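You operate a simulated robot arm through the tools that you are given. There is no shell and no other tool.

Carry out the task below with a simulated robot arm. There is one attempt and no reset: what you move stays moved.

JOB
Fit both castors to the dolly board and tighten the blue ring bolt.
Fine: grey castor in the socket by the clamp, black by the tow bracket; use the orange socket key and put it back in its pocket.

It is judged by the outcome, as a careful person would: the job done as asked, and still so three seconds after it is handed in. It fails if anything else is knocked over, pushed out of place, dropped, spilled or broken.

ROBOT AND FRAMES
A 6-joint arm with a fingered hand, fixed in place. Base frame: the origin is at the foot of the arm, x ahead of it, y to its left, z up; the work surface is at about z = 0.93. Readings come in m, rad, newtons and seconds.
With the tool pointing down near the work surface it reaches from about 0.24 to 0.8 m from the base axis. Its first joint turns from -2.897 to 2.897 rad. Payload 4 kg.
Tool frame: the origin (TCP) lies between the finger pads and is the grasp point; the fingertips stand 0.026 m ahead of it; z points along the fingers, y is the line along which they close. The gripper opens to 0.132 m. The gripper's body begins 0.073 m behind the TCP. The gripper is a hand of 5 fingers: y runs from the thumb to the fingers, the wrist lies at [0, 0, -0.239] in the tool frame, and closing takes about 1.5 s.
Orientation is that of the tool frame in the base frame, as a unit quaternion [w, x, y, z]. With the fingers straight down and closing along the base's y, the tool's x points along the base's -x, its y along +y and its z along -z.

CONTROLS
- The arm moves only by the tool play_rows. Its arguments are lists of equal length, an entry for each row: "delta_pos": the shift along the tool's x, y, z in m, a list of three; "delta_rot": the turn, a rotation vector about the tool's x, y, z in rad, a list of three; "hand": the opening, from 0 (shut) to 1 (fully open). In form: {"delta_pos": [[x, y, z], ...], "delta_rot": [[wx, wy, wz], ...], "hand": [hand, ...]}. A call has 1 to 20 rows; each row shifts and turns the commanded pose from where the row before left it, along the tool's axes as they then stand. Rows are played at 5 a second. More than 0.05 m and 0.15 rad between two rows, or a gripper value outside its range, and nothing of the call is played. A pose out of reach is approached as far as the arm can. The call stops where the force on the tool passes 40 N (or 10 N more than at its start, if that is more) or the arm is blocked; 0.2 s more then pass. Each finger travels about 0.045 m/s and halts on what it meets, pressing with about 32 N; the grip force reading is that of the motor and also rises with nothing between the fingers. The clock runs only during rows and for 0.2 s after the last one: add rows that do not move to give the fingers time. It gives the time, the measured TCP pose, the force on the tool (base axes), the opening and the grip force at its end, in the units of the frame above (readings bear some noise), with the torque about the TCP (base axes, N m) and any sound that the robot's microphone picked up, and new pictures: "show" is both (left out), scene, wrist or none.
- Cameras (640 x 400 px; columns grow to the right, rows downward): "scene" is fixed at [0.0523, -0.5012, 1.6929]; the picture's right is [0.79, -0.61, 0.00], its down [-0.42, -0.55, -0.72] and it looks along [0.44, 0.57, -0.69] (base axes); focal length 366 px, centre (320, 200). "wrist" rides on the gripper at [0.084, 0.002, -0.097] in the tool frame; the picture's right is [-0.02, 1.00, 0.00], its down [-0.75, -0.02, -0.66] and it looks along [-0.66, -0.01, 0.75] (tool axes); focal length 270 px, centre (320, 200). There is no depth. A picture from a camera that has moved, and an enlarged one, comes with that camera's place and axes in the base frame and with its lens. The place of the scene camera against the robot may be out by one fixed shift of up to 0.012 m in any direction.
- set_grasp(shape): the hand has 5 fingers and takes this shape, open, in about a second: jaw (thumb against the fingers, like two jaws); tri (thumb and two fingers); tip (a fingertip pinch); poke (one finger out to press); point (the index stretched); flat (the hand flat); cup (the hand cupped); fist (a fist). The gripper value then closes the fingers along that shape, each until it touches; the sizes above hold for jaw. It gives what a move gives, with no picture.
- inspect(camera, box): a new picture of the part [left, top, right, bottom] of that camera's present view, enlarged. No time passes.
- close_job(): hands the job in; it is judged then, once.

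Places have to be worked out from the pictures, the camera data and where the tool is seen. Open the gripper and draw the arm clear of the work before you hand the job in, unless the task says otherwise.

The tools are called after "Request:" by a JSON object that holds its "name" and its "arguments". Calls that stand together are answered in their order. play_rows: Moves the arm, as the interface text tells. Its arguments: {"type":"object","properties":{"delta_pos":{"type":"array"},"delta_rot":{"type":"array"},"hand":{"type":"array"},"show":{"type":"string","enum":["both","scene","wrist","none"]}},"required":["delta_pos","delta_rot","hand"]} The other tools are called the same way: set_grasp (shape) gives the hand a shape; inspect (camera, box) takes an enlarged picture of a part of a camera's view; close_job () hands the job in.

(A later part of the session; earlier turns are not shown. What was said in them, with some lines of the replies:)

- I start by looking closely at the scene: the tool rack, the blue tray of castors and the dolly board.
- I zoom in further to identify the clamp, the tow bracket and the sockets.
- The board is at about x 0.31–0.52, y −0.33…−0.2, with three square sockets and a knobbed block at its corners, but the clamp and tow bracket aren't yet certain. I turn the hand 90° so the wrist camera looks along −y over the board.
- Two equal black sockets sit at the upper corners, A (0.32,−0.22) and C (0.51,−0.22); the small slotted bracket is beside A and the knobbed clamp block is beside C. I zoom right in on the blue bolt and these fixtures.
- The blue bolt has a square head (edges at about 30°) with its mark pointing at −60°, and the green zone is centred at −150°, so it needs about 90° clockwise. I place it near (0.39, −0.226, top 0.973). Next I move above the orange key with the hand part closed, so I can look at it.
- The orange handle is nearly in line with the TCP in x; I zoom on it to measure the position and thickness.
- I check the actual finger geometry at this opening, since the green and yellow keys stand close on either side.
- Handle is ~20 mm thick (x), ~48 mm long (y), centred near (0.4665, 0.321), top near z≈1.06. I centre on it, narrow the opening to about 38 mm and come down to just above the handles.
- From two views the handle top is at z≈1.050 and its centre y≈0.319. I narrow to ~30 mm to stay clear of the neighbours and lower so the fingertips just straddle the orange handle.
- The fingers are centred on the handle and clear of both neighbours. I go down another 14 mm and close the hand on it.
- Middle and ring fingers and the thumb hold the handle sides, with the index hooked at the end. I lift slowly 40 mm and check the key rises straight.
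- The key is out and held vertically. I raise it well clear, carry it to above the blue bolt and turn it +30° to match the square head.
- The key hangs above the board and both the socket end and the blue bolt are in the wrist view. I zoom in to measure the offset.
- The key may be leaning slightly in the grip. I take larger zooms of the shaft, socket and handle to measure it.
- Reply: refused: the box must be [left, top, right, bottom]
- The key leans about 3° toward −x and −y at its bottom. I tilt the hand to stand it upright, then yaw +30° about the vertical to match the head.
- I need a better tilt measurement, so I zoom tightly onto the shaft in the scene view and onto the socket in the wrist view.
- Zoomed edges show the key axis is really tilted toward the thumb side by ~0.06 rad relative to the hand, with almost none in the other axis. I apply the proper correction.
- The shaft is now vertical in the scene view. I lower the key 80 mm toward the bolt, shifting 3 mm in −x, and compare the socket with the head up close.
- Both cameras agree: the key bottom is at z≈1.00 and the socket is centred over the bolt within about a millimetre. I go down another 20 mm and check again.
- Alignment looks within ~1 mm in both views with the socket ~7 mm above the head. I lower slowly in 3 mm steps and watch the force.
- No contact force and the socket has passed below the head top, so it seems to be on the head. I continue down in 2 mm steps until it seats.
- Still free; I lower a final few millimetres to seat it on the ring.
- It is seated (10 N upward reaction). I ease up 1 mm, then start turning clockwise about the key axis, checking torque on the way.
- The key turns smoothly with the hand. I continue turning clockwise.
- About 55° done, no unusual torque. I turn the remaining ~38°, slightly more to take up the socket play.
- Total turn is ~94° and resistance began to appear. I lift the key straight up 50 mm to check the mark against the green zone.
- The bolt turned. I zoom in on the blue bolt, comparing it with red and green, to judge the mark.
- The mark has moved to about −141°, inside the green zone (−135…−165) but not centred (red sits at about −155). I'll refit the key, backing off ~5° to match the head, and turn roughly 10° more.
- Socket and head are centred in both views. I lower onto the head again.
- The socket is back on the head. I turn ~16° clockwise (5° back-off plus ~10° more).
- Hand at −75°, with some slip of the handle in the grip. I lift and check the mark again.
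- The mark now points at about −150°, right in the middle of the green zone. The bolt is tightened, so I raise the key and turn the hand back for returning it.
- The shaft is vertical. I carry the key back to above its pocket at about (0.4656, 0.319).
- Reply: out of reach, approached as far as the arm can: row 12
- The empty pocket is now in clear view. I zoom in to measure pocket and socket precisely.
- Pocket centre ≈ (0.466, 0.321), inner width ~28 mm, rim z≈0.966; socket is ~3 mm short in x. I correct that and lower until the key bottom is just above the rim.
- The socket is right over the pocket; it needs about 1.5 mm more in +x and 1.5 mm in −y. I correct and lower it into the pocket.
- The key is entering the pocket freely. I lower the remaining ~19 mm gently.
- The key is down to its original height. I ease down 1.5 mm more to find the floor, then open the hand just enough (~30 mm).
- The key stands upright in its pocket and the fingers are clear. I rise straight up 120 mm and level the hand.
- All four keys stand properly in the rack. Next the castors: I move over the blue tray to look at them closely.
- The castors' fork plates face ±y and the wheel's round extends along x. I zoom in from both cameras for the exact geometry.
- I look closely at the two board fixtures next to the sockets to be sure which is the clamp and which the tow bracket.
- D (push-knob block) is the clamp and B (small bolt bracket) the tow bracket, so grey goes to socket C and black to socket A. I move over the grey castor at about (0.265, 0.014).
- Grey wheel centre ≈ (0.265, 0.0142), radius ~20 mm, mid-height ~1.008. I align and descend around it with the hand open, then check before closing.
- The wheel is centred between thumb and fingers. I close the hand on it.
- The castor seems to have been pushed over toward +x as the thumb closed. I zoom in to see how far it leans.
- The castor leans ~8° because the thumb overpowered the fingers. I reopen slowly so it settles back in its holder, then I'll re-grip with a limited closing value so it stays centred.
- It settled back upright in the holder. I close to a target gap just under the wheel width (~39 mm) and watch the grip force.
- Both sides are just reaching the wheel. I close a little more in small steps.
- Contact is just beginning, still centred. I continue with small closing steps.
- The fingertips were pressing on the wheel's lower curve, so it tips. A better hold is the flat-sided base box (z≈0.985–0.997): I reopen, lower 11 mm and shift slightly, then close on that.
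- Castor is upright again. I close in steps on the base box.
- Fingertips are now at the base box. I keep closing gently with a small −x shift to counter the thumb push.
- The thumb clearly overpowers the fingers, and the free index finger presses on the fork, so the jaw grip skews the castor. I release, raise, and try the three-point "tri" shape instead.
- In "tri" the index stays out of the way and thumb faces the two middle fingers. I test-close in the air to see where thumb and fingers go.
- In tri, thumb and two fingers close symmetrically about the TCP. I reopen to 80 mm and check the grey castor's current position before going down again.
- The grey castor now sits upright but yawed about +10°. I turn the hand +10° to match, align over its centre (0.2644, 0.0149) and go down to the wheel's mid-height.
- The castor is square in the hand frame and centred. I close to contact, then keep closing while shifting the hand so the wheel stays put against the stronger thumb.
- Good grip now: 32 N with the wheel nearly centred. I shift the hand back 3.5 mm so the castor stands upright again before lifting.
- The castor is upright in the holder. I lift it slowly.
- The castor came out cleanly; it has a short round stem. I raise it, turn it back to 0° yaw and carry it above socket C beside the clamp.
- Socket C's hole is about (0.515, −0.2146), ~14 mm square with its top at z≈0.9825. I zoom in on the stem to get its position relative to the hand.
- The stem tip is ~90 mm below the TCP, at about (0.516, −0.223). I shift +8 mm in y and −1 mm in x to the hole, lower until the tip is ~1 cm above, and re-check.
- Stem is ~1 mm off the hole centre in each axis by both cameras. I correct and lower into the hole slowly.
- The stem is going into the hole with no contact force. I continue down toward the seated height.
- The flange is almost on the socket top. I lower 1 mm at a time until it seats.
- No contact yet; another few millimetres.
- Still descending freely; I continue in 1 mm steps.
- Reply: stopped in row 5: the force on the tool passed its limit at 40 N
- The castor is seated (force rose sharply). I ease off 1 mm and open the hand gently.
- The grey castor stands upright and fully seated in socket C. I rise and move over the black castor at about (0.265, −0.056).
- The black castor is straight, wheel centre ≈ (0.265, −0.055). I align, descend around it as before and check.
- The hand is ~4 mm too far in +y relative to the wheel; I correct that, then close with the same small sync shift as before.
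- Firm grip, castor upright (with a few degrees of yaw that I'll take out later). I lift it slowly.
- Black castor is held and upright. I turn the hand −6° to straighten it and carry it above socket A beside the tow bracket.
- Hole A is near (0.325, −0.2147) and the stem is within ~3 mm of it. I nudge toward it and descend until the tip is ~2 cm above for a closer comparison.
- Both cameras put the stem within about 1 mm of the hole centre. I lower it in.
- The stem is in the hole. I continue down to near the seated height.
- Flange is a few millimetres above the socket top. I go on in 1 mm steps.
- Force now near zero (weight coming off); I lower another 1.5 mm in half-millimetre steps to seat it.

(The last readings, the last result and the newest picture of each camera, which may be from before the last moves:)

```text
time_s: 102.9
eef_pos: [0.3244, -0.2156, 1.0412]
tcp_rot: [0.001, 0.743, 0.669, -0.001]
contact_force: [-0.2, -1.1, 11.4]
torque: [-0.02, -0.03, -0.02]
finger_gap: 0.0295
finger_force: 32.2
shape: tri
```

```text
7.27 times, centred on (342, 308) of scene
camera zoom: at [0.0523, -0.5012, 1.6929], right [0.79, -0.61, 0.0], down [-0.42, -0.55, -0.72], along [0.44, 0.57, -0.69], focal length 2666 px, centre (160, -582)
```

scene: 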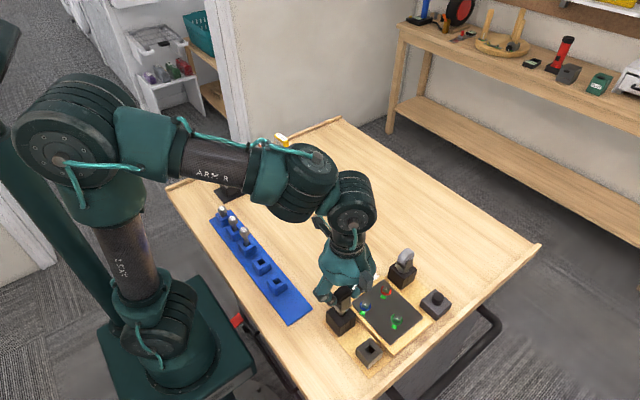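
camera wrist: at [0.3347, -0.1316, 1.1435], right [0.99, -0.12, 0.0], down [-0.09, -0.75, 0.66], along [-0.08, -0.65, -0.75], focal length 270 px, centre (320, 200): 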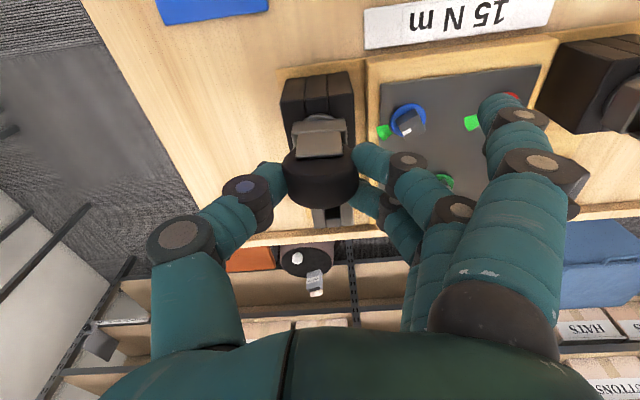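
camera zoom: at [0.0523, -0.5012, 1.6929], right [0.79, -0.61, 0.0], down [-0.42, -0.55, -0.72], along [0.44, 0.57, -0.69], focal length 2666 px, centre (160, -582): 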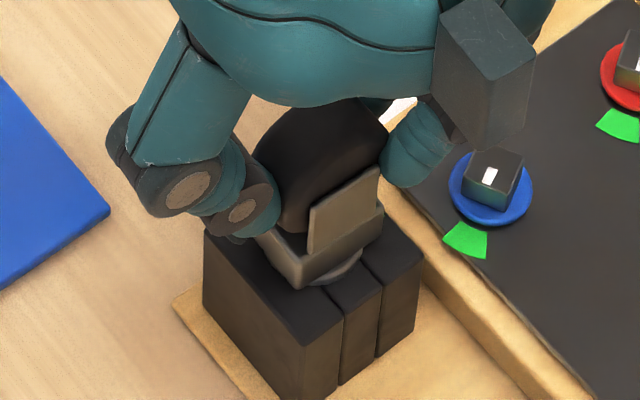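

Seated with 11 N. I ease up slightly and open the hand.

Request:
{"name": "play_rows", "arguments": {"delta_pos": [[0, 0, -0.0008], [0, 0, 0], [0, 0, 0], [0, 0, 0], [0, 0, 0], [0, 0, 0], [0, 0, 0], [0, 0, 0]], "delta_rot": [[0, 0, 0], [0, 0, 0], [0, 0, 0], [0, 0, 0], [0, 0, 0], [0, 0, 0], [0, 0, 0], [0, 0, 0]], "hand": [0.2, 0.24, 0.28, 0.32, 0.38, 0.46, 0.55, 0.55]}}

Request:
{"name": "inspect", "arguments": {"camera": "scene", "box": [322, 280, 362, 335]}}

Request:
{"name": "inspect", "arguments": {"camera": "wrist", "box": [250, 70, 410, 230]}}

```text
time_s: 104.7
eef_pos: [0.3256, -0.2162, 1.0417]
tcp_rot: [0.0, 0.743, 0.67, 0.0]
contact_force: [0.6, -0.2, 0.0]
torque: [-0.01, 0.01, -0.01]
finger_gap: 0.0718
finger_force: 0.1
shape: tri
camera wrist: at [0.3347, -0.1318, 1.1392], right [0.99, -0.12, 0.0], down [-0.09, -0.75, 0.66], along [-0.08, -0.65, -0.75], focal length 270 px, centre (320, 200)
```

scene: 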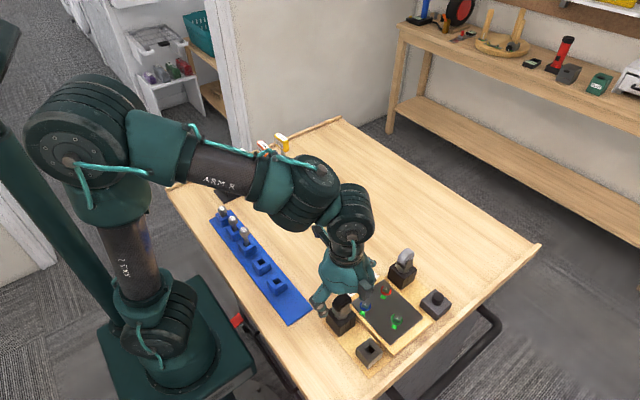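
wrist: 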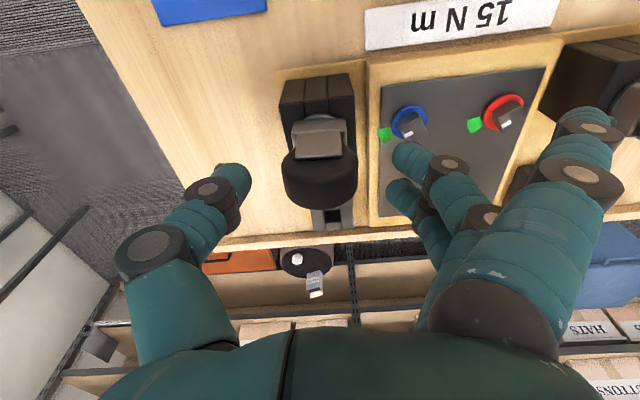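

```text
7.27 times, centred on (342, 308) of scene
camera zoom: at [0.0523, -0.5012, 1.6929], right [0.79, -0.61, 0.0], down [-0.42, -0.55, -0.72], along [0.44, 0.57, -0.69], focal length 2666 px, centre (160, -582)
```

zoom: 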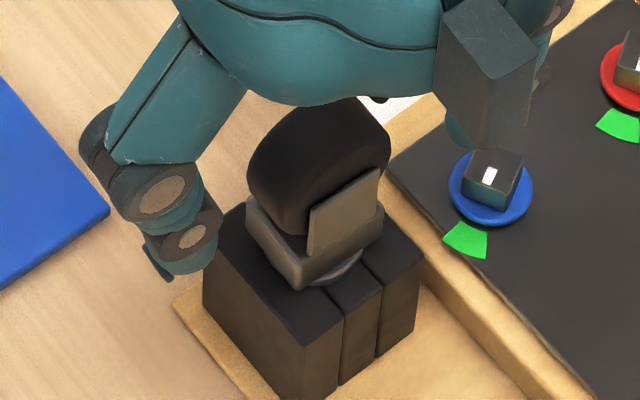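

```text
2.50 times, centred on (330, 150) of wrist
camera zoom: at [0.3347, -0.1318, 1.1392], right [0.99, -0.12, 0.0], down [-0.09, -0.75, 0.66], along [-0.08, -0.65, -0.75], focal length 676 px, centre (295, 325)
```

zoom: 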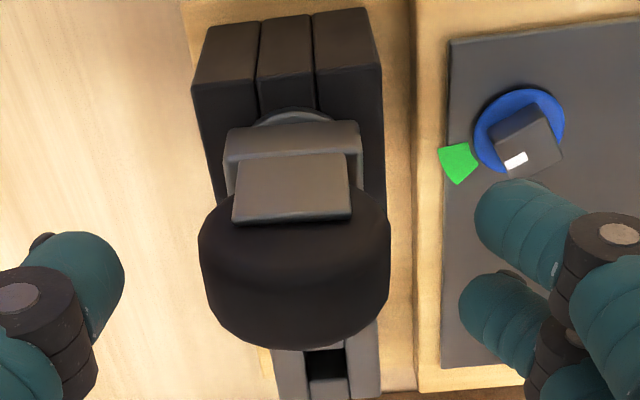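

The black castor stands seated in socket A. I rise straight up and retreat to a clear position to inspect everything.

Request:
{"name": "play_rows", "arguments": {"delta_pos": [[0, 0, -0.02], [0, 0, -0.04], [0, 0, -0.05], [0, 0, -0.05], [0.04, 0.01, -0.02], [0.045, 0.01, 0], [0.045, 0.01, 0], [0.045, 0.01, 0], [0, 0, 0]], "delta_rot": [[0, 0, 0], [0, 0, 0], [0, 0, 0], [0, 0, 0], [0, 0, 0], [0, 0, 0], [0, 0, 0], [0, 0, 0], [0, 0, 0]], "hand": [0.55, 0.55, 0.55, 0.55, 0.6, 0.7, 0.8, 1, 1]}}

Request:
{"name": "inspect", "arguments": {"camera": "scene", "box": [310, 235, 470, 375]}}

Request:
{"name": "inspect", "arguments": {"camera": "scene", "box": [385, 240, 435, 300]}}

Request:
{"name": "inspect", "arguments": {"camera": "scene", "box": [320, 280, 370, 340]}}

Request:
{"name": "inspect", "arguments": {"camera": "scene", "box": [190, 120, 330, 330]}}

Request:
{"name": "inspect", "arguments": {"camera": "scene", "box": [355, 295, 380, 318]}}

```text
time_s: 106.7
eef_pos: [0.3819, -0.0429, 1.2211]
tcp_rot: [0.0, 0.743, 0.67, 0.001]
contact_force: [0.1, 0.1, -0.7]
torque: [0.01, -0.05, -0.02]
finger_gap: 0.1318
finger_force: 0.1
shape: tri
camera wrist: at [0.3915, 0.0415, 1.3189], right [0.99, -0.12, 0.0], down [-0.09, -0.75, 0.66], along [-0.08, -0.65, -0.75], focal length 270 px, centre (320, 200)
```

scene: 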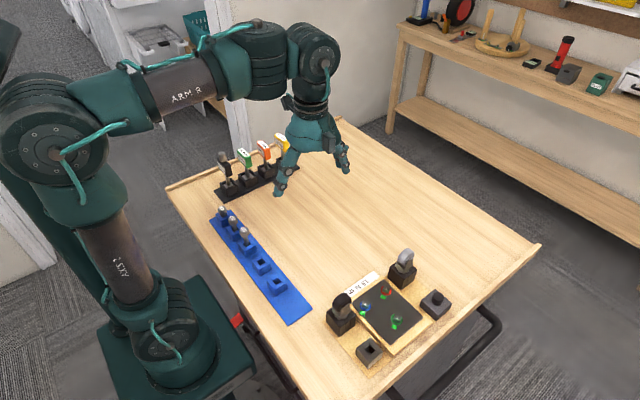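
wrist: 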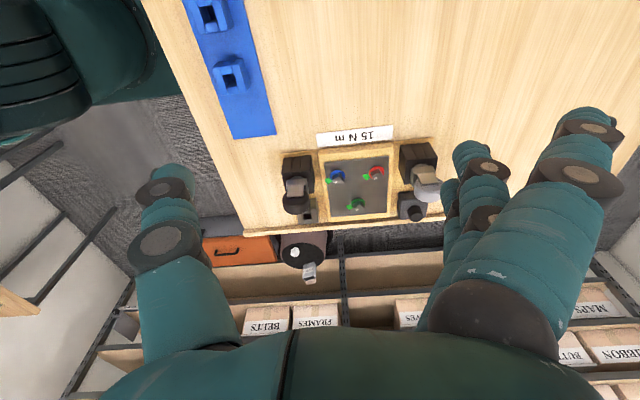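

```text
2.86 times, centred on (390, 305) of scene
camera zoom: at [0.0523, -0.5012, 1.6929], right [0.79, -0.61, 0.0], down [-0.42, -0.55, -0.72], along [0.44, 0.57, -0.69], focal length 1047 px, centre (120, -100)
```

zoom: 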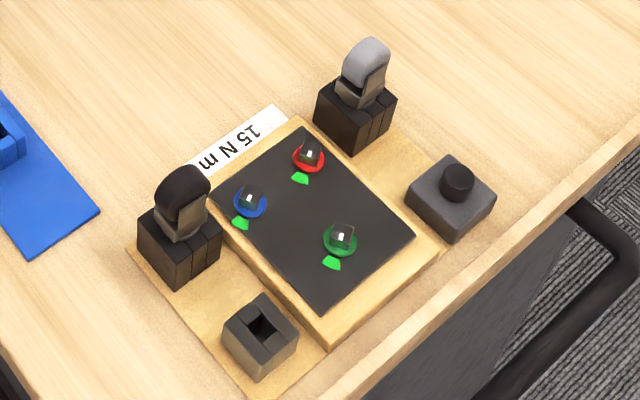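

```text
6.67 times, centred on (410, 270) of scene
camera zoom: at [0.0523, -0.5012, 1.6929], right [0.79, -0.61, 0.0], down [-0.42, -0.55, -0.72], along [0.44, 0.57, -0.69], focal length 2443 px, centre (-280, -267)
```

zoom: 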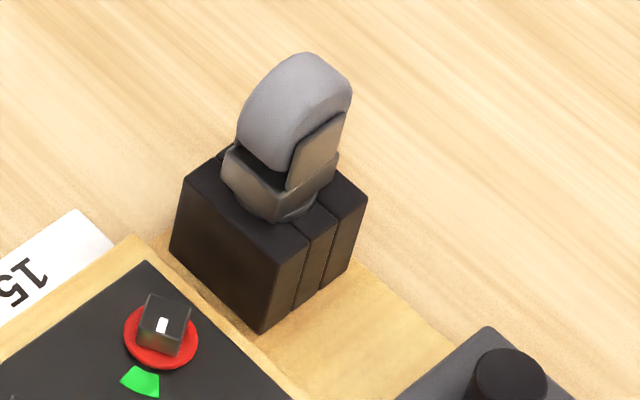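

```text
6.67 times, centred on (345, 310) of scene
camera zoom: at [0.0523, -0.5012, 1.6929], right [0.79, -0.61, 0.0], down [-0.42, -0.55, -0.72], along [0.44, 0.57, -0.69], focal length 2443 px, centre (153, -533)
```

zoom: 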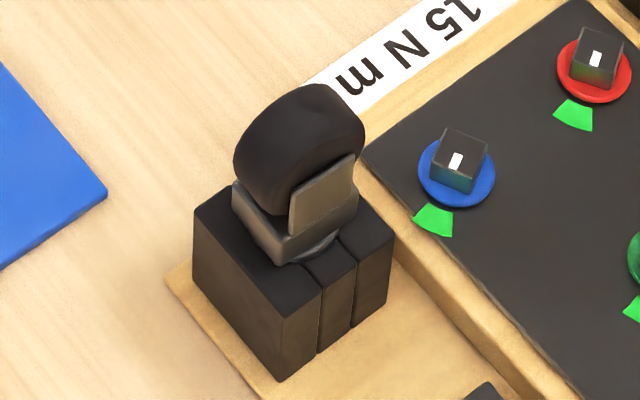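

```text
1.90 times, centred on (260, 225) of scene
camera zoom: at [0.0523, -0.5012, 1.6929], right [0.79, -0.61, 0.0], down [-0.42, -0.55, -0.72], along [0.44, 0.57, -0.69], focal length 698 px, centre (434, 152)
```

zoom: 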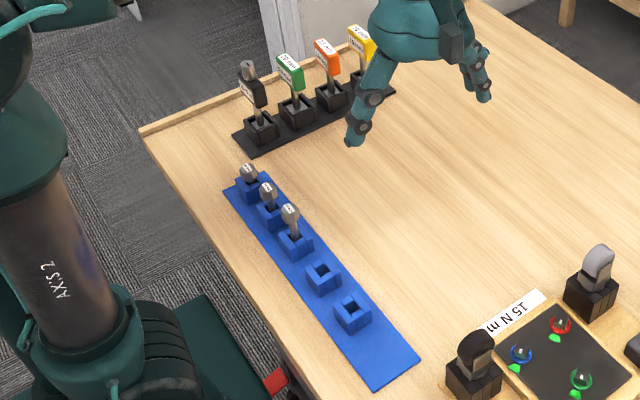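

```text
16.00 times, centred on (368, 306) of scene
camera zoom: at [0.0523, -0.5012, 1.6929], right [0.79, -0.61, 0.0], down [-0.42, -0.55, -0.72], along [0.44, 0.57, -0.69], focal length 5864 px, centre (-440, -1504)
```

zoom: 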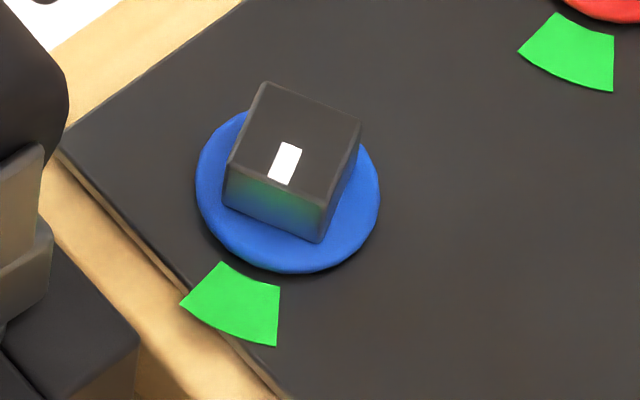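

The board, tray and rack look right. One more close look from the wrist camera at both castors and their seats.

Request:
{"name": "inspect", "arguments": {"camera": "wrist", "box": [270, 125, 450, 230]}}

Request:
{"name": "inspect", "arguments": {"camera": "scene", "box": [215, 125, 305, 200]}}

```text
3.56 times, centred on (360, 178) of wrist
camera zoom: at [0.3915, 0.0415, 1.3189], right [0.99, -0.12, 0.0], down [-0.09, -0.75, 0.66], along [-0.08, -0.65, -0.75], focal length 961 px, centre (178, 280)
```

zoom: 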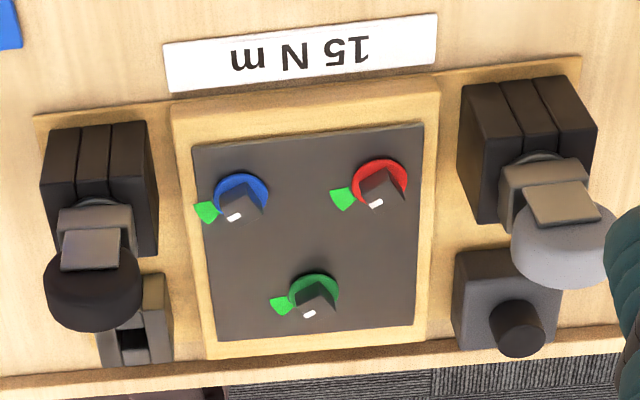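

```text
5.33 times, centred on (260, 162) of scene
camera zoom: at [0.0523, -0.5012, 1.6929], right [0.79, -0.61, 0.0], down [-0.42, -0.55, -0.72], along [0.44, 0.57, -0.69], focal length 1955 px, centre (640, 400)
```

zoom: 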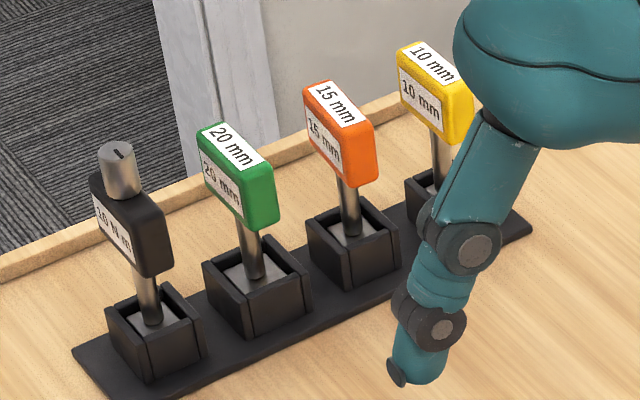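

Both castors are upright and seated: grey by the clamp, black by the tow bracket. The blue bolt's mark is in its green zone, the orange key is back in its pocket, and the open hand is clear of the work. I hand the job in.

Request:
{"name": "close_job", "arguments": {}}

```text
The job is handed in.
```

I fitted both castors, tightened the blue ring bolt and handed the job in. I don't have the judging result.

- **Blue bolt:** I turned it clockwise with the orange 15 mm key. Its mark now sits in the middle of the green zone.
- **Orange key:** it is back upright in its own pocket, and the other three keys were not moved.
- **Grey castor:** seated and upright in the socket beside the clamp. My first grips tipped it in its holder before I changed grasp, but it lifted out and went in cleanly.
- **Black castor:** seated and upright in the socket beside the tow bracket. It sits a few degrees off straight, which should not matter because the stem is round.

Nothing on the board is labelled. I took the block with the round knob to be the clamp and the small slotted block to be the tow bracket. If that is the wrong way round, the two castors are swapped.

Nothing was knocked over or dropped. The hand is open and the arm is clear of the work.
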